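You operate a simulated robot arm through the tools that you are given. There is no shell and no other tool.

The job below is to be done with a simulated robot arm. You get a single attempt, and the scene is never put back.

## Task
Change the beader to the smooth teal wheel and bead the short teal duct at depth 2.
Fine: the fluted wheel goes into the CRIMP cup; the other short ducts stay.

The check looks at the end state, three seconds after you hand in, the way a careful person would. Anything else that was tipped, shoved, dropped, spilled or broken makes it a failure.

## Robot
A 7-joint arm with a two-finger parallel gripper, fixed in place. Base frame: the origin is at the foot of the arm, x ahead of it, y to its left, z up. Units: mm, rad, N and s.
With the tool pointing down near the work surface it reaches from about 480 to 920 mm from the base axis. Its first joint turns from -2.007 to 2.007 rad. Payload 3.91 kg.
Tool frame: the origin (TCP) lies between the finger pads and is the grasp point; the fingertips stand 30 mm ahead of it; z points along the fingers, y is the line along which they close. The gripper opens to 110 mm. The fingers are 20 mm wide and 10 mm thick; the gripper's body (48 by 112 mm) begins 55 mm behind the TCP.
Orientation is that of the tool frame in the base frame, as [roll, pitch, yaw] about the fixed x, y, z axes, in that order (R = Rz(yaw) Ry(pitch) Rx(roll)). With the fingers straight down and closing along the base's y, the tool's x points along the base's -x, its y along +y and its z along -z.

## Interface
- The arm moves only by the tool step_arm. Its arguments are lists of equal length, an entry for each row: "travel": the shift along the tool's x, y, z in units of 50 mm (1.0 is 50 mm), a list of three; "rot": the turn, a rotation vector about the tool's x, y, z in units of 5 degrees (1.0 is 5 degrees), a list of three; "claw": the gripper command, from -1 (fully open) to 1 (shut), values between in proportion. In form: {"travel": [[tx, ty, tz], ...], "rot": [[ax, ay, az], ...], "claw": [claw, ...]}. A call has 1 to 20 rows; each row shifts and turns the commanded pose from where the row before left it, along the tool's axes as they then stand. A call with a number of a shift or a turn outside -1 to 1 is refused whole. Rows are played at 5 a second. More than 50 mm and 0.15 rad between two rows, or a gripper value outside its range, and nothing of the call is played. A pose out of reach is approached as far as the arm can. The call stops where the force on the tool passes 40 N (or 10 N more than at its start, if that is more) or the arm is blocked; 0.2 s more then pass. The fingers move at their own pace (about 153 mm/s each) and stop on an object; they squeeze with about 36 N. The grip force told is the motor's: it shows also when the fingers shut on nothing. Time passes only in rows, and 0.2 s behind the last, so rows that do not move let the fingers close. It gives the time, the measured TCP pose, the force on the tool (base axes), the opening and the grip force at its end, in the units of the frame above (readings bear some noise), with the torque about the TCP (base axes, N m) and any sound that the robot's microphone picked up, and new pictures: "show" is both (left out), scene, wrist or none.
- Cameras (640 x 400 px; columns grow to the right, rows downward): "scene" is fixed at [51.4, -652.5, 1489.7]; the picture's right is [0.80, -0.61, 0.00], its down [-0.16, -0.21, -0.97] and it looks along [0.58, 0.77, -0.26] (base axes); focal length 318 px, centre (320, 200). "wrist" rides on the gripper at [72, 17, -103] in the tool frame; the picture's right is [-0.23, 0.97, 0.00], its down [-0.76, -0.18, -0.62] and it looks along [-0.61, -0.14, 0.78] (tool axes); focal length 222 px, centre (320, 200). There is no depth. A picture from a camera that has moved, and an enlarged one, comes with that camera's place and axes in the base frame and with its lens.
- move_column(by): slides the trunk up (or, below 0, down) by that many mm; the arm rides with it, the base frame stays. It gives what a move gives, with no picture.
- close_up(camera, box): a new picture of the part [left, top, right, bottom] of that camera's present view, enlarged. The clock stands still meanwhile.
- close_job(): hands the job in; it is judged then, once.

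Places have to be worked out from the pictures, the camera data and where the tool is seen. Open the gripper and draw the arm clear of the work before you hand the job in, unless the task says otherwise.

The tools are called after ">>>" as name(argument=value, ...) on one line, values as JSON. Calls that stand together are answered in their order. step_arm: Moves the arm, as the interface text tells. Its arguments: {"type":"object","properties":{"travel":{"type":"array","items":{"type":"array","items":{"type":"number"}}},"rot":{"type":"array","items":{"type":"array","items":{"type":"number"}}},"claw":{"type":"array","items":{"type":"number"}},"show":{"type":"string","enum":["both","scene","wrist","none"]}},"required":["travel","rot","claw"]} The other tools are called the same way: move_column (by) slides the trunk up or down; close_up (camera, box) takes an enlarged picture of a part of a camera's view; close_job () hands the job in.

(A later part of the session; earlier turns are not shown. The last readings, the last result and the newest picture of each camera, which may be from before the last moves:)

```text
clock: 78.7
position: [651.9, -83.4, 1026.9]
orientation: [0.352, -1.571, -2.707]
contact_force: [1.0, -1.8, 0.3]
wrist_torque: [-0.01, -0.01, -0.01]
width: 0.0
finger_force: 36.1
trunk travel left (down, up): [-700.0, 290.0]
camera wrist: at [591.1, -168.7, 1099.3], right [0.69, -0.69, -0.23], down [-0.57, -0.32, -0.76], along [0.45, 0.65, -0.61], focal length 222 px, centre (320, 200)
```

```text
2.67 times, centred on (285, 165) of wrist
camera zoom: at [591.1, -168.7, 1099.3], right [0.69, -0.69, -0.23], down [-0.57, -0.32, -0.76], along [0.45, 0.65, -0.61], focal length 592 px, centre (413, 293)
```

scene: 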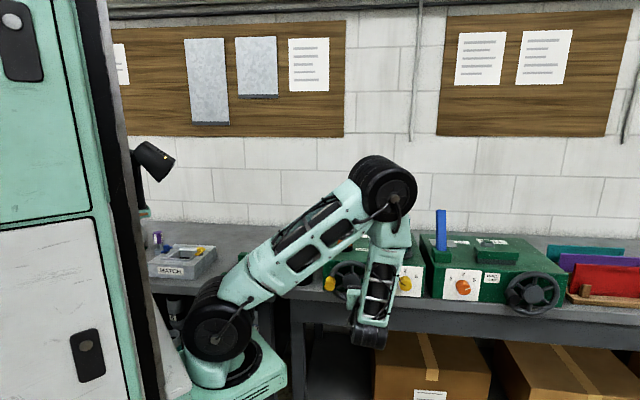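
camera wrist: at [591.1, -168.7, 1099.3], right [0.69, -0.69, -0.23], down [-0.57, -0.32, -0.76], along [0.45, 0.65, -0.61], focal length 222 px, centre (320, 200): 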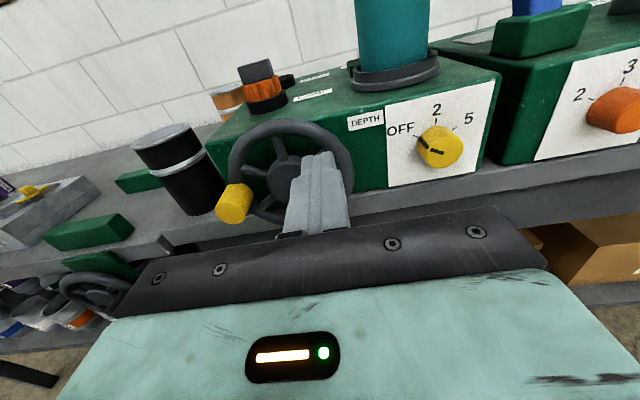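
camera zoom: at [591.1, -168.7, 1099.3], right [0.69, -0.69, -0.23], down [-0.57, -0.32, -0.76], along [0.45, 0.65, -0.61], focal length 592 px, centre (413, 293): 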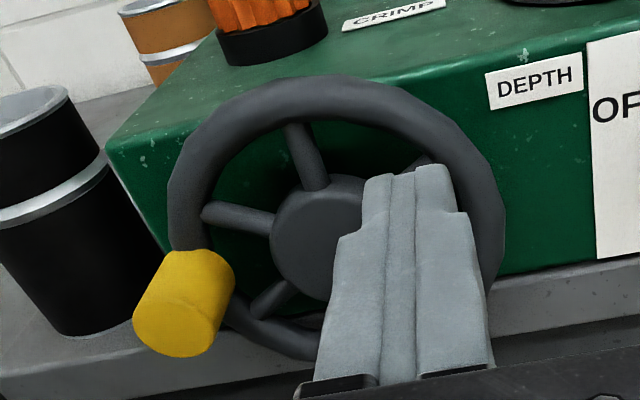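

I place the dial axis at e1≈648.5, z≈953, knob ~40 mm diameter and ~28 mm long with its face at e2≈528; "2" is 57° clockwise from OFF. I'll move in front of it, pre-rotate the gripper 57° counter-clockwise so that turning to "2" ends at the present roll.

>>> step_arm(travel=[[-0.37, 0.64, 0], [-0.37, 0.64, 0], [-0.37, 0.64, 0], [-0.37, 0.64, 0], [0, 0, 0], [0, 0, 0], [0, 0, 0], [0, 0, 0], [0, 0, 0], [0, 0, 0], [0, 0, 0], [0, 0, 0], [0, 0, 0], [0, 0, 0], [0, 0, 0], [0, 0, 0], [0, 0, 0]], rot=[[0, 0, 0], [0, 0, 0], [0, 0, 0], [0, 0, 0], [0, 0, -0.95], [0, 0, -0.95], [0, 0, -0.95], [0, 0, -0.95], [0, 0, -0.95], [0, 0, -0.95], [0, 0, -0.95], [0, 0, -0.95], [0, 0, -0.95], [0, 0, -0.95], [0, 0, -0.95], [0, 0, -0.95], [0, 0, 0]], claw=[-0.16, -0.16, -0.16, -0.16, -0.16, -0.16, -0.16, -0.16, -0.16, -0.16, -0.16, -0.16, -0.16, -0.16, -0.16, -0.16, -0.16])

>>> close_up(camera="wrist", box=[200, 60, 440, 220])

```text
clock: 82.3
position: [742.7, -174.3, 952.8]
orientation: [1.569, -0.572, 2.359]
contact_force: [-0.1, 0.3, -0.4]
wrist_torque: [0.02, -0.03, -0.02]
width: 64.0
finger_force: 0.0
trunk travel left (down, up): [-700.0, 290.0]
camera wrist: at [633.1, -210.8, 1006.7], right [0.51, -0.51, 0.69], down [-0.06, -0.82, -0.56], along [0.86, 0.25, -0.45], focal length 222 px, centre (320, 200)
```

scene: 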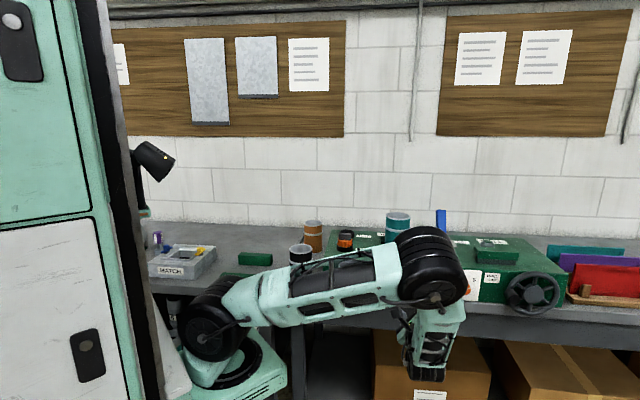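
wrist: 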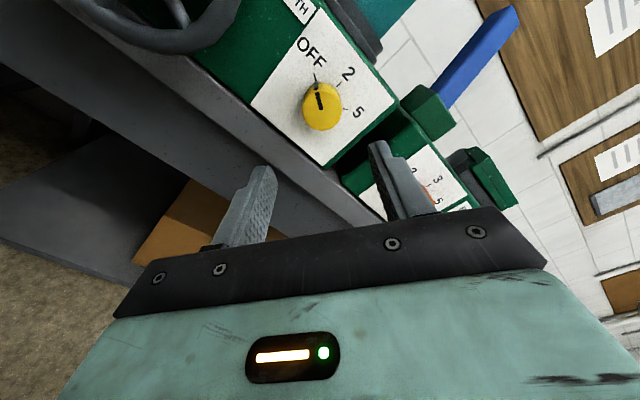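

```text
2.50 times, centred on (320, 140) of wrist
camera zoom: at [633.1, -210.8, 1006.7], right [0.51, -0.51, 0.69], down [-0.06, -0.82, -0.56], along [0.86, 0.25, -0.45], focal length 555 px, centre (320, 350)
```

zoom: 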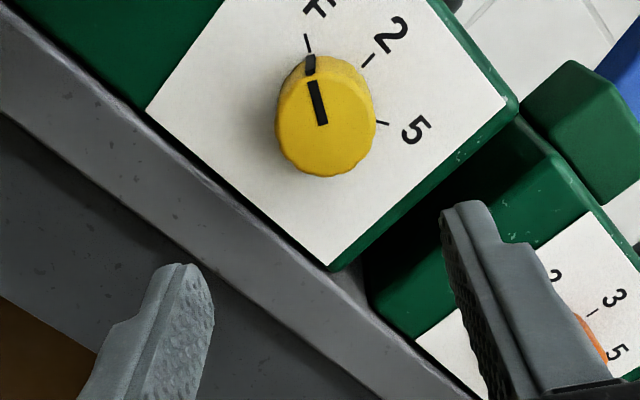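

Triangulating from three views, the dial axis is at e1≈646.3, z≈958, its face at e2≈523 and the plate at e2≈549; OFF→2 is 60°. I'll correct the offset and move 45 mm closer to re-check centring.

>>> step_arm(travel=[[0.06, 0.037, 0.45], [0.06, 0.037, 0.45], [0, 0, 0]], rot=[[0, 0, 0], [0, 0, 0], [0, 0, 0]], claw=[-0.16, -0.16, -0.16], show="wrist")

>>> close_up(camera="wrist", box=[200, 60, 440, 220])

```text
clock: 83.1
position: [774.0, -141.4, 959.9]
orientation: [1.568, -0.577, 2.36]
contact_force: [0.5, -0.3, -0.4]
wrist_torque: [0.0, 0.02, 0.03]
width: 63.5
finger_force: 0.1
trunk travel left (down, up): [-700.0, 290.0]
camera wrist: at [663.2, -177.5, 1012.8], right [0.51, -0.51, 0.69], down [-0.06, -0.82, -0.56], along [0.86, 0.25, -0.45], focal length 222 px, centre (320, 200)
```

wrist: 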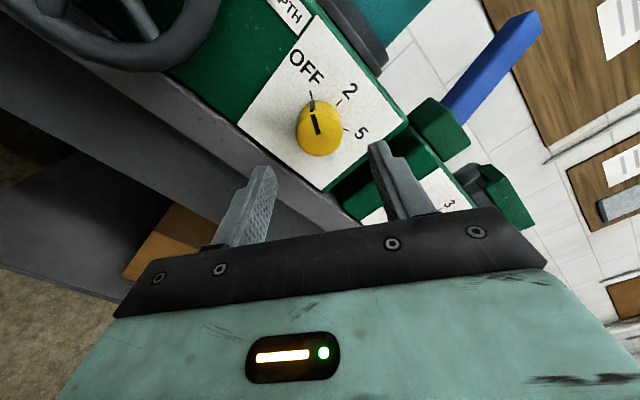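

```text
2.50 times, centred on (320, 140) of wrist
camera zoom: at [663.2, -177.5, 1012.8], right [0.51, -0.51, 0.69], down [-0.06, -0.82, -0.56], along [0.86, 0.25, -0.45], focal length 555 px, centre (320, 350)
```

zoom: 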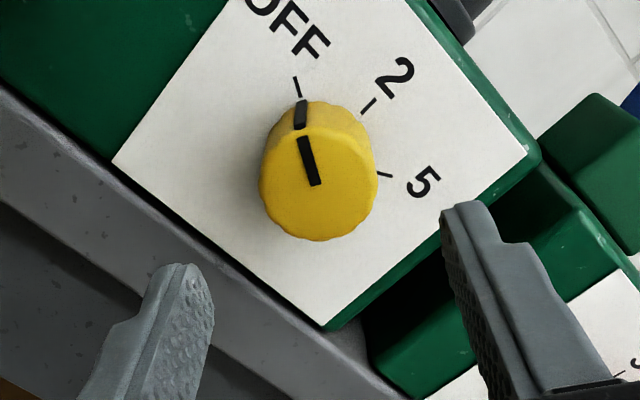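

Centred within ~2 mm. I'll trim +1.8 mm in tool x and advance 65 mm so the fingertips flank the knob (7 mm short of the plate).

>>> step_arm(travel=[[0.036, 0, 0.43], [0, 0, 0.43], [0, 0, 0.43], [0, 0, 0]], rot=[[0, 0, 0], [0, 0, 0], [0, 0, 0], [0, 0, 0]], claw=[-0.16, -0.16, -0.16, -0.16], show="wrist")

>>> close_up(camera="wrist", box=[200, 60, 440, 220])

```text
clock: 84.1
position: [819.5, -92.3, 961.2]
orientation: [1.568, -0.576, 2.359]
contact_force: [-0.3, 0.5, 0.9]
wrist_torque: [0.02, 0.02, -0.03]
width: 63.8
finger_force: 0.1
trunk travel left (down, up): [-700.0, 290.0]
camera wrist: at [709.1, -129.9, 1013.8], right [0.51, -0.51, 0.69], down [-0.06, -0.82, -0.56], along [0.86, 0.25, -0.45], focal length 222 px, centre (320, 200)
```

wrist: 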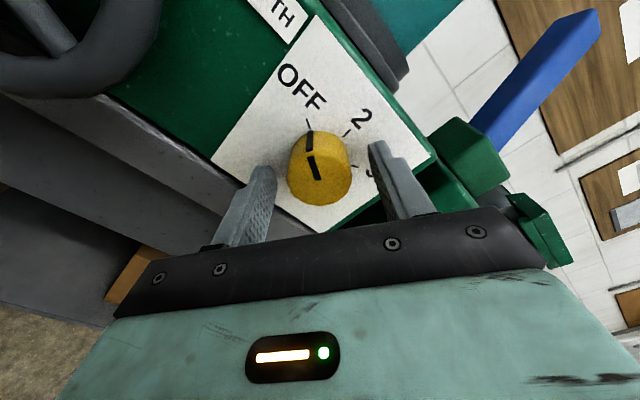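

```text
2.50 times, centred on (320, 140) of wrist
camera zoom: at [709.1, -129.9, 1013.8], right [0.51, -0.51, 0.69], down [-0.06, -0.82, -0.56], along [0.86, 0.25, -0.45], focal length 555 px, centre (320, 350)
```

zoom: 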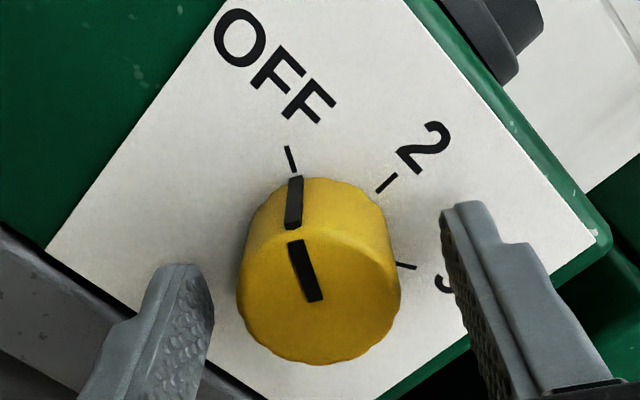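

The knob is centred between the fingertips. Closing on it.

>>> step_arm(travel=[[0, 0, 0], [0, 0, 0], [0, 0, 0]], rot=[[0, 0, 0], [0, 0, 0], [0, 0, 0]], claw=[0.15, 1, 1], show="wrist")

>>> close_up(camera="wrist", box=[200, 60, 440, 220])

```text
clock: 84.9
position: [819.6, -92.8, 959.9]
orientation: [1.571, -0.575, 2.359]
contact_force: [-1.7, 1.6, -2.5]
wrist_torque: [-0.08, 0.07, 0.01]
width: 39.1
finger_force: 45.3
trunk travel left (down, up): [-700.0, 290.0]
camera wrist: at [709.0, -129.7, 1013.6], right [0.51, -0.51, 0.69], down [-0.06, -0.82, -0.56], along [0.86, 0.25, -0.45], focal length 222 px, centre (320, 200)
```

wrist: 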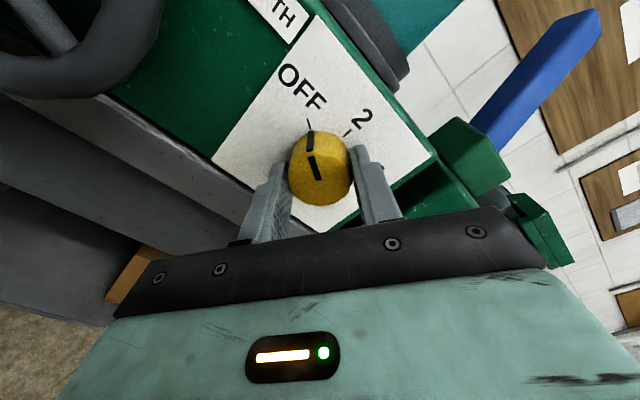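

```text
2.50 times, centred on (320, 140) of wrist
camera zoom: at [709.0, -129.7, 1013.6], right [0.51, -0.51, 0.69], down [-0.06, -0.82, -0.56], along [0.86, 0.25, -0.45], focal length 555 px, centre (320, 350)
```

zoom: 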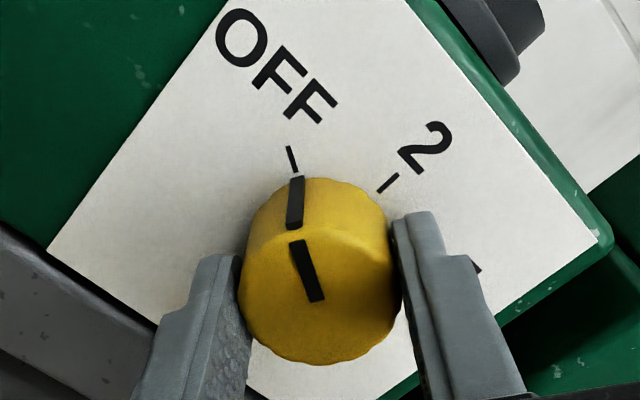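

Good grip (39 mm). I'll turn clockwise 15° first and check forces and rotation.

>>> step_arm(travel=[[0, 0, 0], [0, 0, 0], [0, 0, 0], [0, 0, 0], [0, 0, 0]], rot=[[0, 0, 0.6], [0, 0, 0.6], [0, 0, 0.6], [0, 0, 0.6], [0, 0, 0.6]], claw=[1, 1, 1, 1, 1], show="wrist")

>>> close_up(camera="wrist", box=[200, 60, 440, 220])

```text
clock: 86.1
position: [818.5, -93.1, 959.4]
orientation: [1.569, -0.837, 2.357]
contact_force: [18.9, 8.9, -2.8]
wrist_torque: [-0.5, 0.49, -0.55]
width: 39.2
finger_force: 44.6
trunk travel left (down, up): [-700.0, 290.0]
camera wrist: at [719.9, -140.7, 1025.1], right [0.62, -0.62, 0.48], down [-0.17, -0.71, -0.69], along [0.77, 0.34, -0.55], focal length 222 px, centre (320, 200)
```

wrist: 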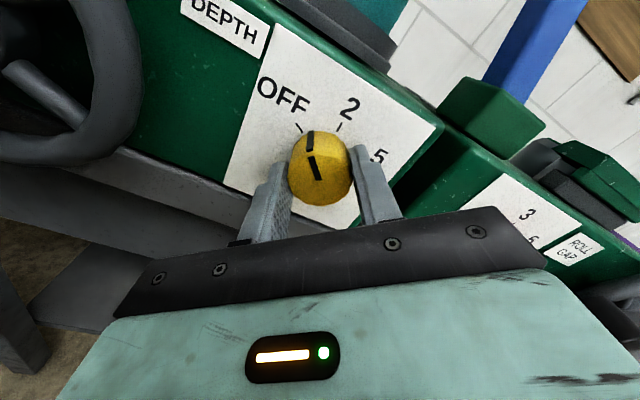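

```text
2.50 times, centred on (320, 140) of wrist
camera zoom: at [719.9, -140.7, 1025.1], right [0.62, -0.62, 0.48], down [-0.17, -0.71, -0.69], along [0.77, 0.34, -0.55], focal length 555 px, centre (320, 350)
```

zoom: 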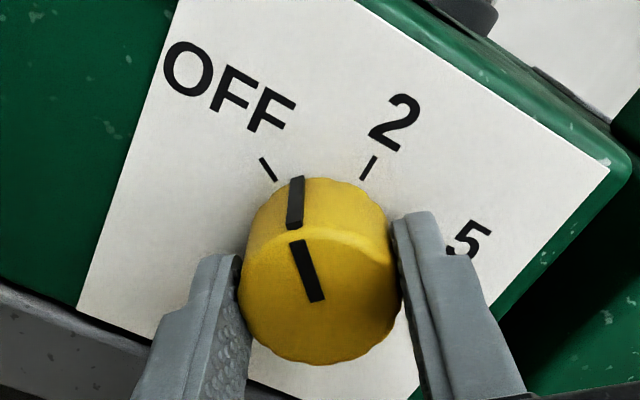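

The knob turned with the gripper; there is ~20 N of side load from slight misalignment. I'll relieve it by briefly opening and regripping at this angle, then continue.

>>> step_arm(travel=[[0, 0, 0], [0, 0, 0], [0, 0, 0], [0, 0, 0]], rot=[[0, 0, 0], [0, 0, 0], [0, 0, 0], [0, 0, 0]], claw=[0.1, 0.1, 1, 1], show="none")

>>> step_arm(travel=[[0, 0, 0], [0, 0, 0], [0, 0, 0], [0, 0, 0], [0, 0, 0]], rot=[[0, 0, 0.6], [0, 0, 0.6], [0, 0, 0.6], [0, 0, 0.6], [0, 0, 0.6]], claw=[1, 1, 1, 1, 1], show="wrist")

>>> close_up(camera="wrist", box=[200, 60, 440, 220])

```text
clock: 87.1
position: [817.3, -94.1, 960.0]
orientation: [1.57, -0.837, 2.358]
contact_force: [-2.9, -4.3, 2.2]
wrist_torque: [0.17, -0.17, 0.0]
width: 38.8
finger_force: 44.9
trunk travel left (down, up): [-700.0, 290.0]
```

```text
clock: 88.3
position: [818.3, -94.7, 961.1]
orientation: [1.568, -1.1, 2.357]
contact_force: [-10.4, -8.9, -0.1]
wrist_torque: [0.01, -0.02, -0.07]
width: 39.1
finger_force: 45.0
trunk travel left (down, up): [-700.0, 290.0]
camera wrist: at [731.3, -154.7, 1032.7], right [0.69, -0.69, 0.24], down [-0.31, -0.57, -0.76], along [0.66, 0.45, -0.6], focal length 222 px, centre (320, 200)
```

wrist: 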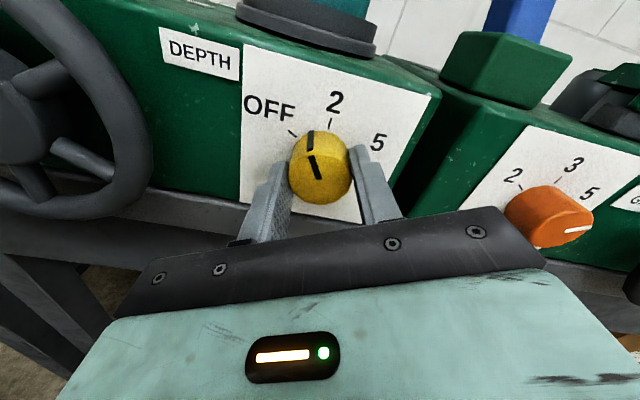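

```text
2.50 times, centred on (320, 140) of wrist
camera zoom: at [731.3, -154.7, 1032.7], right [0.69, -0.69, 0.24], down [-0.31, -0.57, -0.76], along [0.66, 0.45, -0.6], focal length 555 px, centre (320, 350)
```

zoom: 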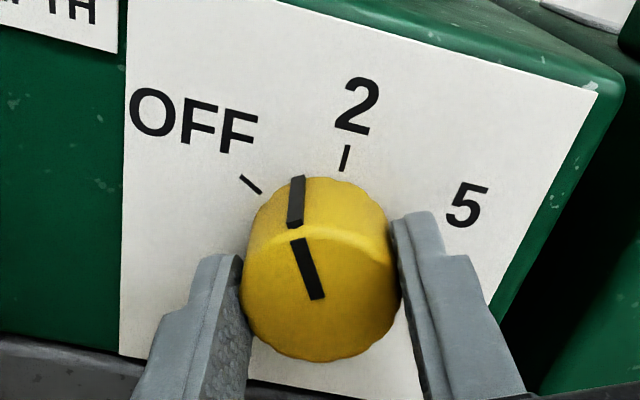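

Halfway (30°). Continuing another 15°.

>>> step_arm(travel=[[0, 0, 0], [0, 0, 0], [0, 0, 0], [0, 0, 0], [0, 0, 0]], rot=[[0, 0, 0.6], [0, 0, 0.6], [0, 0, 0.6], [0, 0, 0.6], [0, 0, 0.6]], claw=[1, 1, 1, 1, 1], show="wrist")

>>> close_up(camera="wrist", box=[200, 60, 440, 220])

```text
clock: 89.5
position: [818.2, -94.8, 960.3]
orientation: [1.566, -1.362, 2.36]
contact_force: [-4.4, -7.6, -0.6]
wrist_torque: [-0.5, 0.5, -0.19]
width: 39.1
finger_force: 45.4
trunk travel left (down, up): [-700.0, 290.0]
camera wrist: at [745.0, -168.4, 1034.8], right [0.71, -0.71, -0.02], down [-0.45, -0.43, -0.78], along [0.54, 0.56, -0.62], focal length 222 px, centre (320, 200)
```

wrist: 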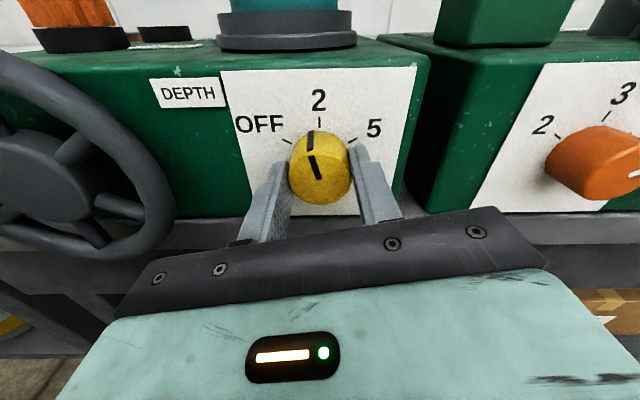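

```text
2.50 times, centred on (320, 140) of wrist
camera zoom: at [745.0, -168.4, 1034.8], right [0.71, -0.71, -0.02], down [-0.45, -0.43, -0.78], along [0.54, 0.56, -0.62], focal length 555 px, centre (320, 350)
```

zoom: 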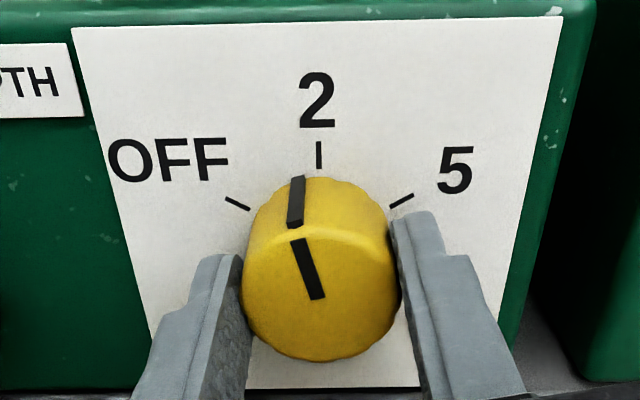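

About 15° remain to the "2" tick. Turning the last 15°.

>>> step_arm(travel=[[0, 0, 0], [0, 0, 0], [0, 0, 0], [0, 0, 0], [0, 0, 0]], rot=[[0, 0, 0.6], [0, 0, 0.6], [0, 0, 0.6], [0, 0, 0.6], [0, 0, 0.6]], claw=[1, 1, 1, 1, 1], show="wrist")

>>> close_up(camera="wrist", box=[200, 60, 440, 220])

```text
clock: 90.7
position: [818.0, -94.4, 960.2]
orientation: [-1.551, -1.519, -0.804]
contact_force: [-0.1, -11.7, -1.6]
wrist_torque: [0.19, -0.21, -0.34]
width: 39.3
finger_force: 45.0
trunk travel left (down, up): [-700.0, 290.0]
camera wrist: at [758.7, -182.0, 1031.9], right [0.68, -0.68, -0.28], down [-0.59, -0.29, -0.75], along [0.43, 0.68, -0.6], focal length 222 px, centre (320, 200)
```

wrist: 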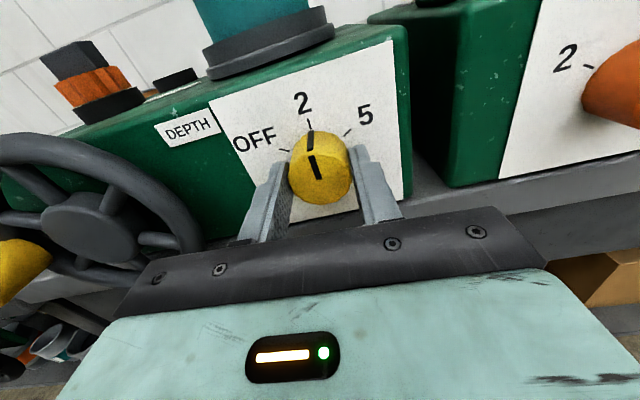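

```text
2.50 times, centred on (320, 140) of wrist
camera zoom: at [758.7, -182.0, 1031.9], right [0.68, -0.68, -0.28], down [-0.59, -0.29, -0.75], along [0.43, 0.68, -0.6], focal length 555 px, centre (320, 350)
```

zoom: 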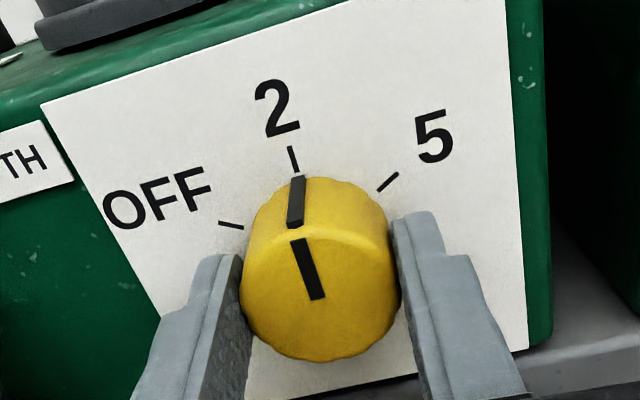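

The pointer is at "2" exactly as it was at OFF before. I'll open and back straight out 110 mm, then check the dial.

>>> step_arm(travel=[[0, 0, 0], [0, 0, 0], [0, 0, -0.4], [0, 0, -0.6], [0, 0, -0.6], [0, 0, -0.6], [0, 0, 0]], rot=[[0, 0, 0], [0, 0, 0], [0, 0, 0], [0, 0, 0], [0, 0, 0], [0, 0, 0], [0, 0, 0]], claw=[-0.16, -0.16, -0.16, -0.16, -0.16, -0.16, -0.16])

>>> close_up(camera="wrist", box=[240, 60, 400, 180])

```text
clock: 92.3
position: [739.8, -170.5, 959.7]
orientation: [-1.555, -1.518, -0.801]
contact_force: [-0.3, -0.6, -0.6]
wrist_torque: [0.02, 0.02, 0.01]
width: 64.0
finger_force: 0.1
trunk travel left (down, up): [-700.0, 290.0]
camera wrist: at [680.2, -258.2, 1030.8], right [0.68, -0.68, -0.28], down [-0.59, -0.29, -0.75], along [0.43, 0.68, -0.6], focal length 222 px, centre (320, 200)
```

scene: 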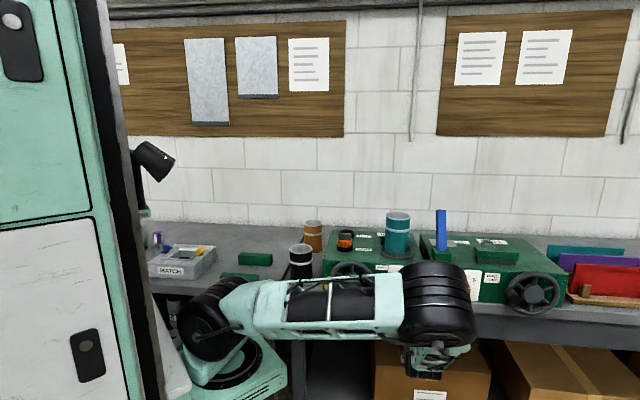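
wrist: 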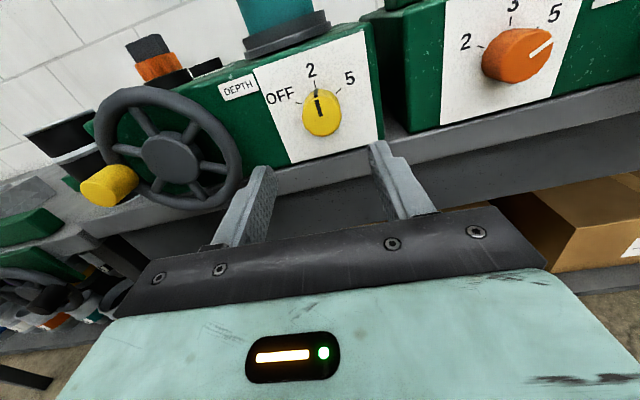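

```text
3.33 times, centred on (320, 120) of wrist
camera zoom: at [680.2, -258.2, 1030.8], right [0.68, -0.68, -0.28], down [-0.59, -0.29, -0.75], along [0.43, 0.68, -0.6], focal length 740 px, centre (320, 467)
```

zoom: 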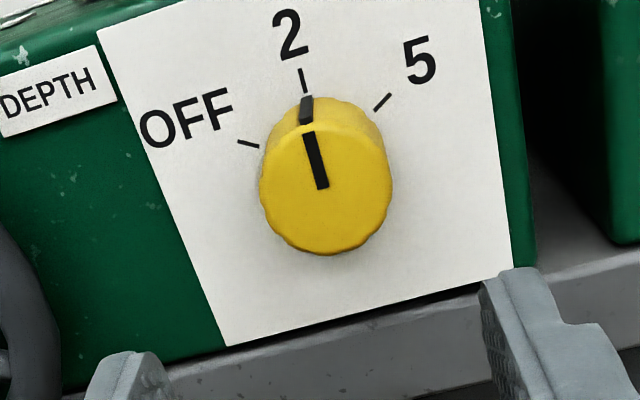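

The dial reads 2. Now the crank: I'll zoom in on the hand wheel from here to measure the hub, rim and yellow handle.

>>> close_up(camera="wrist", box=[70, 70, 260, 220])

>>> close_up(camera="scene", box=[310, 240, 390, 310])

```text
2.67 times, centred on (165, 145) of wrist
camera zoom: at [680.2, -258.2, 1030.8], right [0.68, -0.68, -0.28], down [-0.59, -0.29, -0.75], along [0.43, 0.68, -0.6], focal length 592 px, centre (733, 347)
```

zoom: 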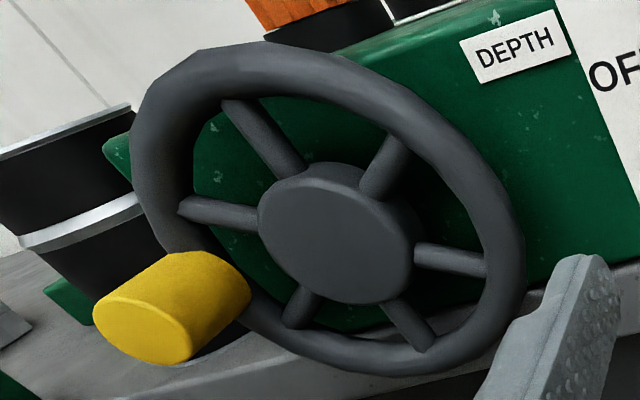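

```text
5.71 times, centred on (350, 275) of scene
camera zoom: at [51.4, -652.5, 1489.7], right [0.8, -0.61, 0.0], down [-0.16, -0.21, -0.97], along [0.58, 0.77, -0.26], focal length 1819 px, centre (149, -229)
```

zoom: 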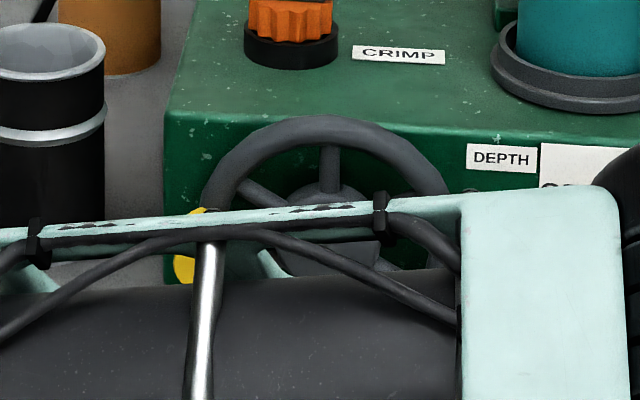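

The hub axis is at about e1=472, z=962; the handle (≈34 mm dia, 40 mm long, face at e2≈481) sits at 9 o'clock on a ~67 mm radius. My plan: push the handle around clockwise with the closed fingertips following behind it. First I square the roll, close, and move below-left in front of the wheel.

>>> step_arm(travel=[[0, 0, 0], [-0.12, -0.753, 0], [-0.12, -0.753, 0], [-0.12, -0.753, 0], [-0.12, -0.753, 0], [-0.12, -0.753, 0], [-0.12, -0.753, 0], [0, 0, 0]], rot=[[0, 0, -0.6], [0, 0, 0], [0, 0, 0], [0, 0, 0], [0, 0, 0], [0, 0, 0], [0, 0, 0], [0, 0, 0]], claw=[1, 1, 1, 1, 1, 1, 1, 1])

>>> close_up(camera="wrist", box=[200, 60, 440, 220])

```text
clock: 94.1
position: [579.8, -11.9, 922.9]
orientation: [-2.671, -1.57, 0.313]
contact_force: [0.4, 0.0, 0.6]
wrist_torque: [-0.02, 0.0, 0.02]
width: 0.0
finger_force: 36.0
trunk travel left (down, up): [-700.0, 290.0]
camera wrist: at [518.5, -96.7, 994.4], right [0.69, -0.69, -0.23], down [-0.57, -0.32, -0.76], along [0.45, 0.65, -0.61], focal length 222 px, centre (320, 200)
```

scene: 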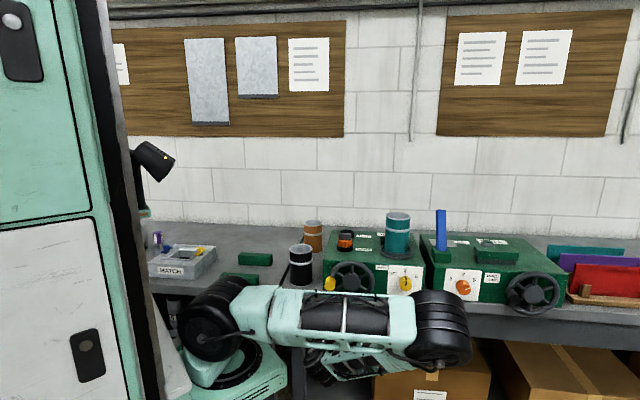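
wrist: 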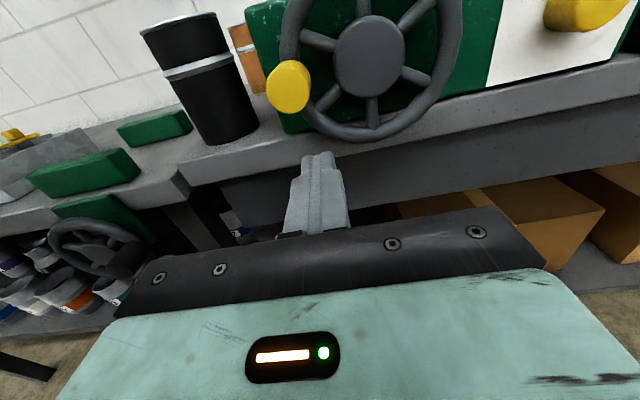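

```text
2.50 times, centred on (320, 140) of wrist
camera zoom: at [518.5, -96.7, 994.4], right [0.69, -0.69, -0.23], down [-0.57, -0.32, -0.76], along [0.45, 0.65, -0.61], focal length 555 px, centre (320, 350)
```

zoom: 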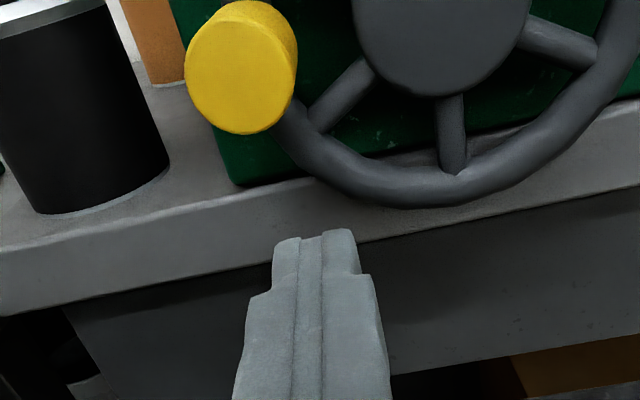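

Consistent: hub (471, 962.5), handle (403, 961.5). The fingertips are just below-right of the handle; I advance 78 mm so they reach beside it, short of the rim.

>>> step_arm(travel=[[0, 0, 0.52], [0, 0, 0.52], [0, 0, 0.52], [0, 0, 0]], rot=[[0, 0, 0], [0, 0, 0], [0, 0, 0], [0, 0, 0]], claw=[1, 1, 1, 1])

>>> close_up(camera="wrist", box=[200, 20, 440, 180])

>>> close_up(camera="scene", box=[310, 190, 440, 310])

```text
clock: 95.1
position: [634.9, 42.2, 924.0]
orientation: [0.453, -1.568, -2.809]
contact_force: [0.0, -0.6, -0.9]
wrist_torque: [0.02, 0.02, -0.01]
width: 0.2
finger_force: 36.1
trunk travel left (down, up): [-700.0, 290.0]
camera wrist: at [573.2, -42.1, 996.2], right [0.69, -0.69, -0.23], down [-0.57, -0.32, -0.76], along [0.45, 0.65, -0.61], focal length 222 px, centre (320, 200)
```

scene: 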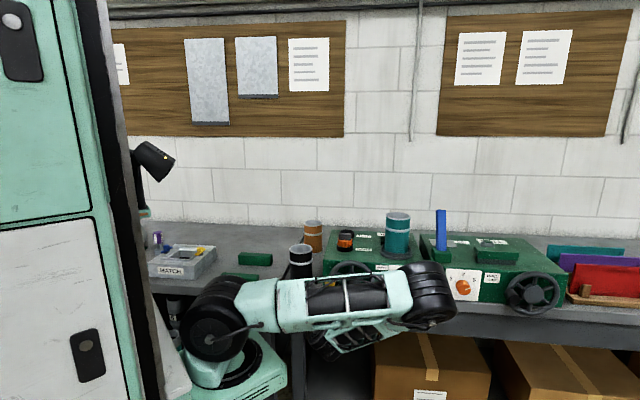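
wrist: 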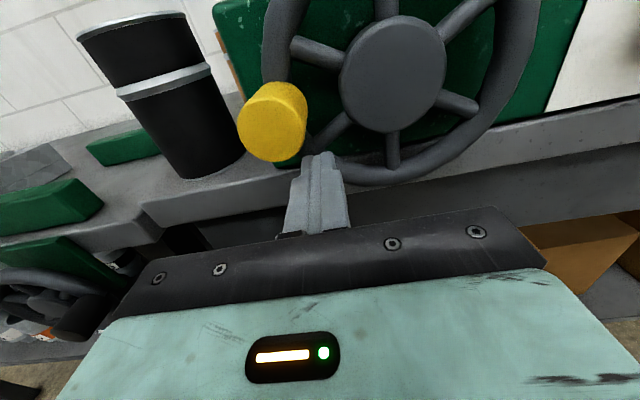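

```text
2.50 times, centred on (320, 100) of wrist
camera zoom: at [573.2, -42.1, 996.2], right [0.69, -0.69, -0.23], down [-0.57, -0.32, -0.76], along [0.45, 0.65, -0.61], focal length 555 px, centre (320, 450)
```

zoom: 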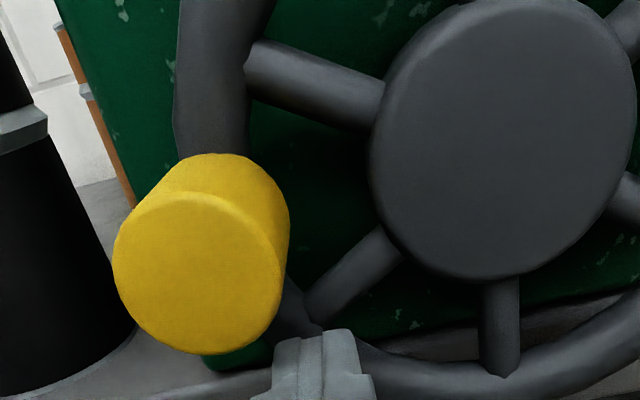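

```text
3.33 times, centred on (375, 250) of scene
camera zoom: at [51.4, -652.5, 1489.7], right [0.8, -0.61, 0.0], down [-0.16, -0.21, -0.97], along [0.58, 0.77, -0.26], focal length 1061 px, centre (137, 33)
```

zoom: 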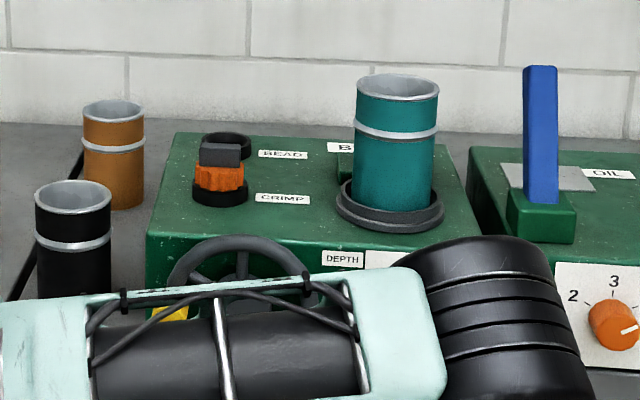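

The fingertips are beside the handle, clear of rim and bench. I'll push upward along the arc for about 40° (contact expected after ~10°) and check force, sound and duct motion.

>>> step_arm(travel=[[0.162, -0.1, 0], [0.172, -0.078, 0], [0.184, -0.052, 0], [0.188, -0.026, 0], [0.188, 0, 0]], rot=[[0, 0, 0], [0, 0, 0], [0, 0, 0], [0, 0, 0], [0, 0, 0]], claw=[1, 1, 1, 1, 1])

>>> close_up(camera="wrist", box=[200, 20, 440, 180])

>>> close_up(camera="scene", box=[310, 190, 440, 310])

```text
clock: 96.3
position: [626.0, 52.9, 971.1]
orientation: [-0.099, -1.568, -2.254]
contact_force: [0.2, 0.5, -0.6]
wrist_torque: [0.0, -0.01, 0.0]
width: 0.0
finger_force: 35.9
trunk travel left (down, up): [-700.0, 290.0]
camera wrist: at [563.6, -32.1, 1042.9], right [0.69, -0.69, -0.23], down [-0.56, -0.31, -0.76], along [0.45, 0.66, -0.6], focal length 222 px, centre (320, 200)
```

scene: 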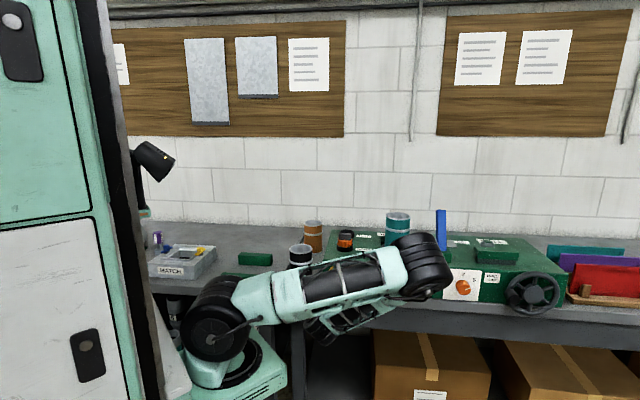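
wrist: 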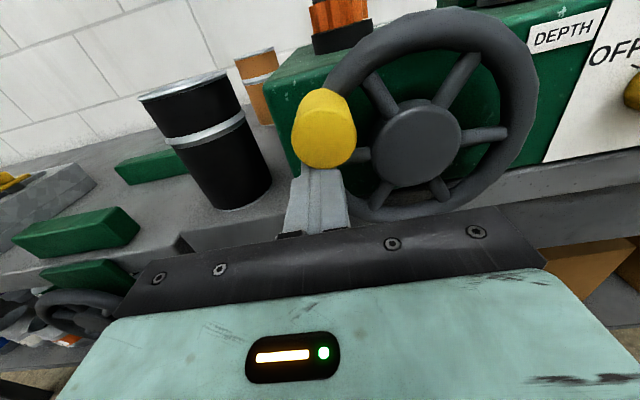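

```text
2.50 times, centred on (320, 100) of wrist
camera zoom: at [563.6, -32.1, 1042.9], right [0.69, -0.69, -0.23], down [-0.56, -0.31, -0.76], along [0.45, 0.66, -0.6], focal length 555 px, centre (320, 450)
```

zoom: 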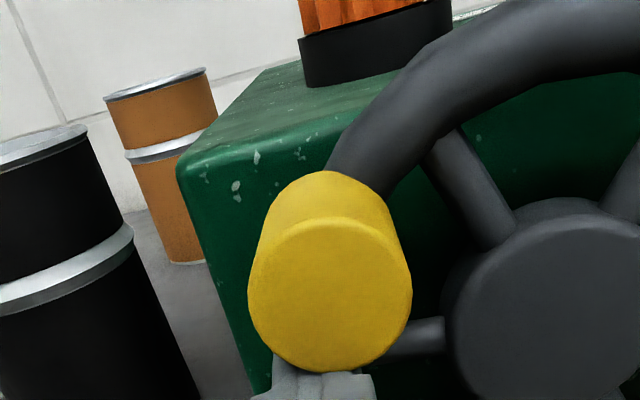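

```text
3.33 times, centred on (375, 250) of scene
camera zoom: at [51.4, -652.5, 1489.7], right [0.8, -0.61, 0.0], down [-0.16, -0.21, -0.97], along [0.58, 0.77, -0.26], focal length 1061 px, centre (137, 33)
```

zoom: 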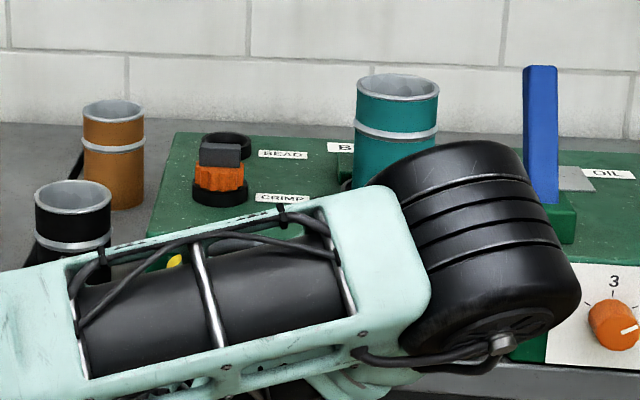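

The handle moved up with almost no resistance (now at ~148°, radius 68 as expected). I'll continue the arc over the top in 10 more rows.

>>> step_arm(travel=[[0.188, 0.026, 0], [0.184, 0.052, 0], [0.172, 0.078, 0], [0.162, 0.1, 0], [0.144, 0.122, 0], [0.128, 0.14, 0], [0.106, 0.158, 0], [0.082, 0.17, 0], [0.06, 0.18, 0], [0.032, 0.188, 0]], rot=[[0, 0, 0], [0, 0, 0], [0, 0, 0], [0, 0, 0], [0, 0, 0], [0, 0, 0], [0, 0, 0], [0, 0, 0], [0, 0, 0], [0, 0, 0]], claw=[1, 1, 1, 1, 1, 1, 1, 1, 1, 1])

>>> close_up(camera="scene", box=[310, 190, 440, 310])

```text
clock: 98.5
position: [669.6, 9.4, 1030.7]
orientation: [0.407, -1.57, -2.763]
contact_force: [-1.6, 1.3, -3.1]
wrist_torque: [-0.04, 0.08, 0.06]
width: 0.0
finger_force: 36.3
trunk travel left (down, up): [-700.0, 290.0]
camera wrist: at [607.6, -76.1, 1104.0], right [0.69, -0.69, -0.23], down [-0.56, -0.32, -0.76], along [0.45, 0.65, -0.61], focal length 222 px, centre (320, 200)
```

scene: 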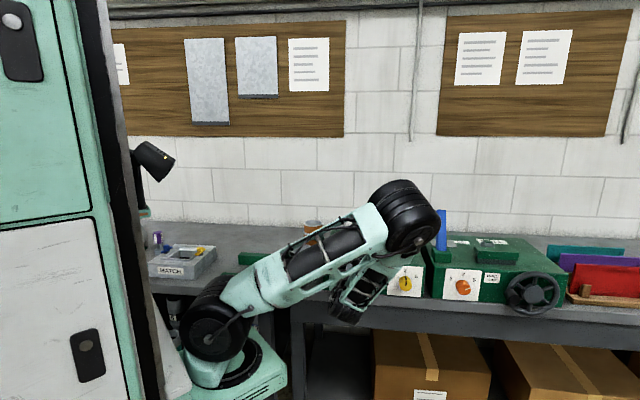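
wrist: 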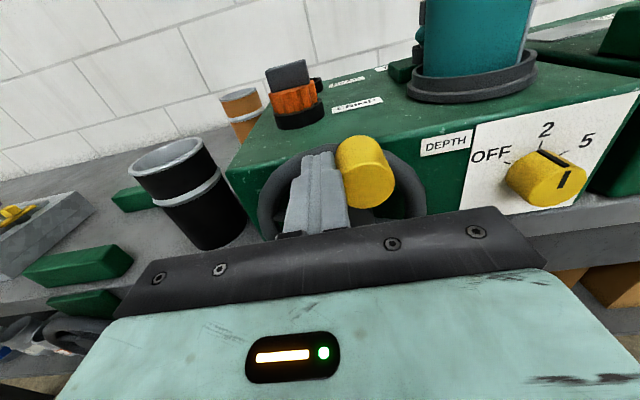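

```text
3.33 times, centred on (375, 250) of scene
camera zoom: at [51.4, -652.5, 1489.7], right [0.8, -0.61, 0.0], down [-0.16, -0.21, -0.97], along [0.58, 0.77, -0.26], focal length 1061 px, centre (137, 33)
```

zoom: 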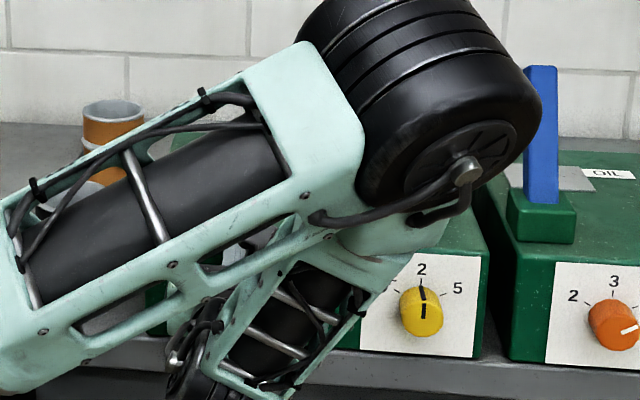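

The handle is now past the top (≈70°), still light. Continuing down the right side, 10 more rows.

>>> step_arm(travel=[[0.008, 0.19, 0], [-0.02, 0.188, 0], [-0.046, 0.184, 0], [-0.072, 0.176, 0], [-0.094, 0.164, 0], [-0.118, 0.15, 0], [-0.136, 0.132, 0], [-0.154, 0.112, 0], [-0.166, 0.088, 0], [-0.18, 0.066, 0]], rot=[[0, 0, 0], [0, 0, 0], [0, 0, 0], [0, 0, 0], [0, 0, 0], [0, 0, 0], [0, 0, 0], [0, 0, 0], [0, 0, 0], [0, 0, 0]], claw=[1, 1, 1, 1, 1, 1, 1, 1, 1, 1])

>>> close_up(camera="wrist", box=[200, 0, 440, 180])

```text
clock: 100.7
position: [720.4, -41.1, 986.5]
orientation: [0.326, -1.561, -2.679]
contact_force: [-6.4, 1.5, 26.8]
wrist_torque: [0.12, -0.04, -0.24]
width: 0.0
finger_force: 35.7
trunk travel left (down, up): [-700.0, 290.0]
camera wrist: at [657.5, -126.6, 1058.3], right [0.69, -0.69, -0.22], down [-0.56, -0.31, -0.77], along [0.46, 0.66, -0.6], focal length 222 px, centre (320, 200)
```

scene: 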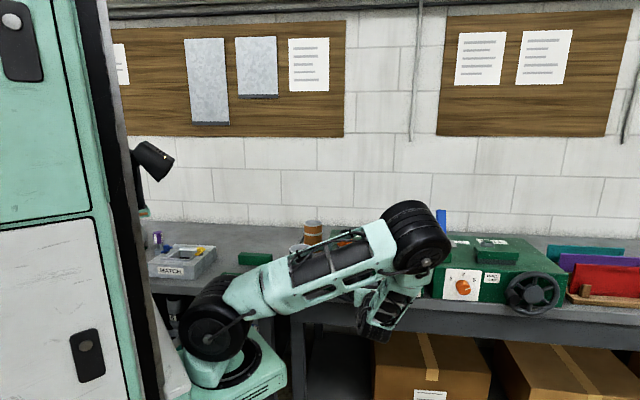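
wrist: 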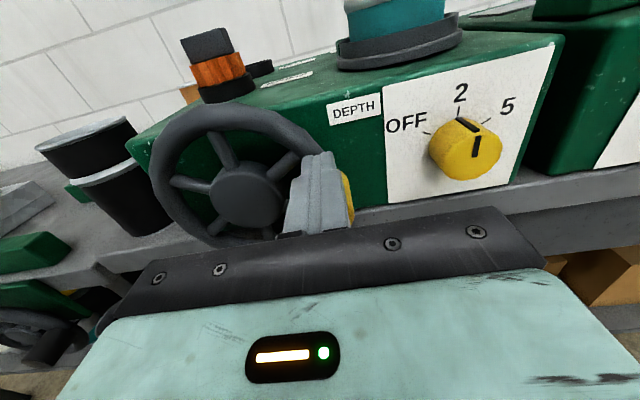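

```text
2.22 times, centred on (320, 90) of wrist
camera zoom: at [657.5, -126.6, 1058.3], right [0.69, -0.69, -0.22], down [-0.56, -0.31, -0.77], along [0.46, 0.66, -0.6], focal length 494 px, centre (320, 444)
```

zoom: 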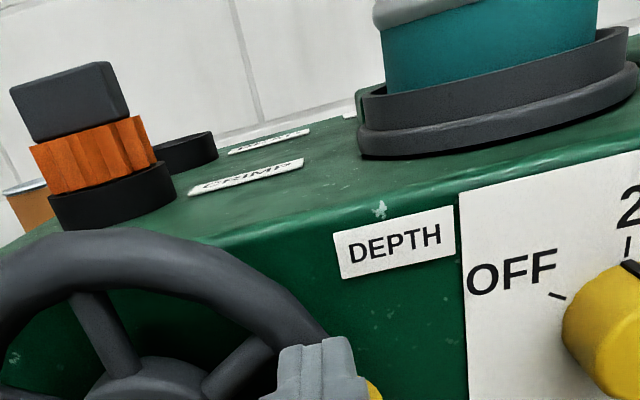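

There is now ~27 N resisting (possibly the beading load). I'll take two small steps and watch whether the handle keeps moving.

>>> step_arm(travel=[[-0.092, 0.019, 0], [-0.092, 0.019, 0]], rot=[[0, 0, 0], [0, 0, 0]], claw=[1, 1], show="wrist")

>>> close_up(camera="wrist", box=[120, 60, 400, 240])

```text
clock: 101.0
position: [719.8, -41.0, 987.2]
orientation: [0.273, -1.552, -2.625]
contact_force: [-5.2, -1.8, 16.9]
wrist_torque: [0.05, 0.02, -0.1]
width: 0.1
finger_force: 35.9
trunk travel left (down, up): [-700.0, 290.0]
stopped in row 1: the force on the tool passed its limit at 46 N (the readings are from after the stop); the commanded pose is now the measured one
camera wrist: at [658.0, -126.7, 1057.4], right [0.69, -0.68, -0.22], down [-0.55, -0.31, -0.77], along [0.46, 0.66, -0.59], focal length 222 px, centre (320, 200)
```

wrist: 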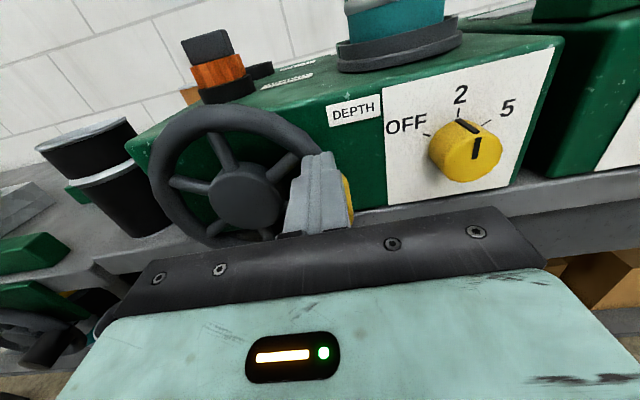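

```text
2.22 times, centred on (260, 150) of wrist
camera zoom: at [658.0, -126.7, 1057.4], right [0.69, -0.68, -0.22], down [-0.55, -0.31, -0.77], along [0.46, 0.66, -0.59], focal length 494 px, centre (453, 311)
```

zoom: 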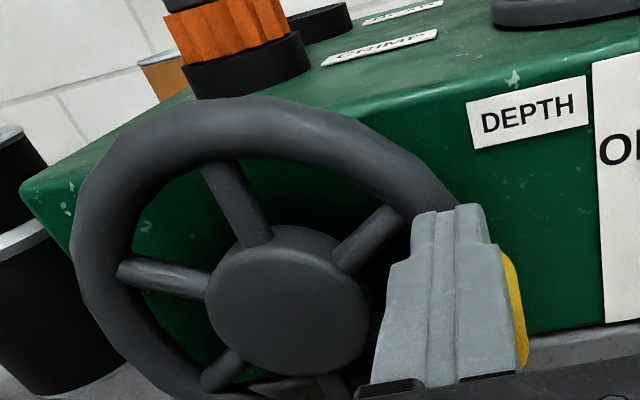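

It is blocked at ~46 N after roughly half a turn clockwise. Rather than force it, I'll back off from the handle and raise the trunk to see whether the duct has turned and what the bead looks like.

>>> step_arm(travel=[[0.1, 0, 0], [0, 0, -0.55], [0, 0, -0.55], [0, 0, -0.55], [0, 0, 0]], rot=[[0, 0, 0], [0, 0, 0], [0, 0, 0], [0, 0, 0], [0, 0, 0]], claw=[1, 1, 1, 1, 1], show="wrist")

>>> close_up(camera="wrist", box=[150, 60, 390, 240])

```text
clock: 102.2
position: [663.4, -100.0, 988.9]
orientation: [0.247, -1.558, -2.599]
contact_force: [0.2, -0.6, 0.0]
wrist_torque: [0.03, 0.03, -0.01]
width: 0.0
finger_force: 35.7
trunk travel left (down, up): [-700.0, 290.0]
camera wrist: at [601.2, -185.4, 1059.7], right [0.69, -0.69, -0.22], down [-0.56, -0.31, -0.77], along [0.46, 0.66, -0.6], focal length 222 px, centre (320, 200)
```

wrist: 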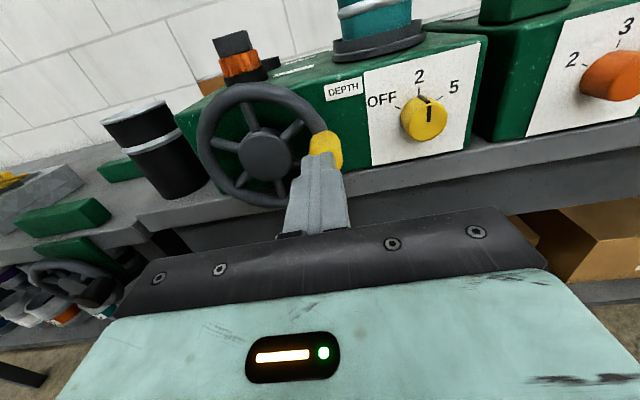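

```text
2.22 times, centred on (270, 150) of wrist
camera zoom: at [601.2, -185.4, 1059.7], right [0.69, -0.69, -0.22], down [-0.56, -0.31, -0.77], along [0.46, 0.66, -0.6], focal length 494 px, centre (431, 311)
```

zoom: 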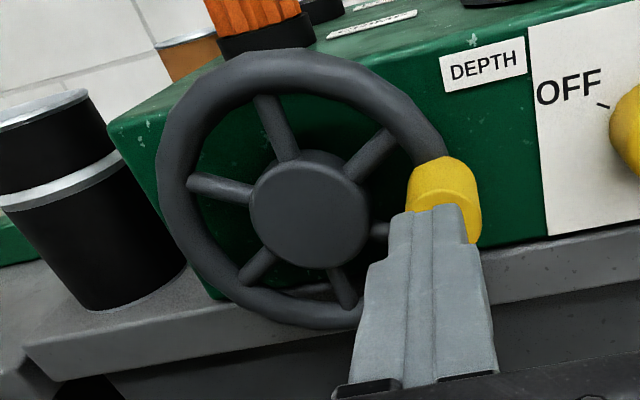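

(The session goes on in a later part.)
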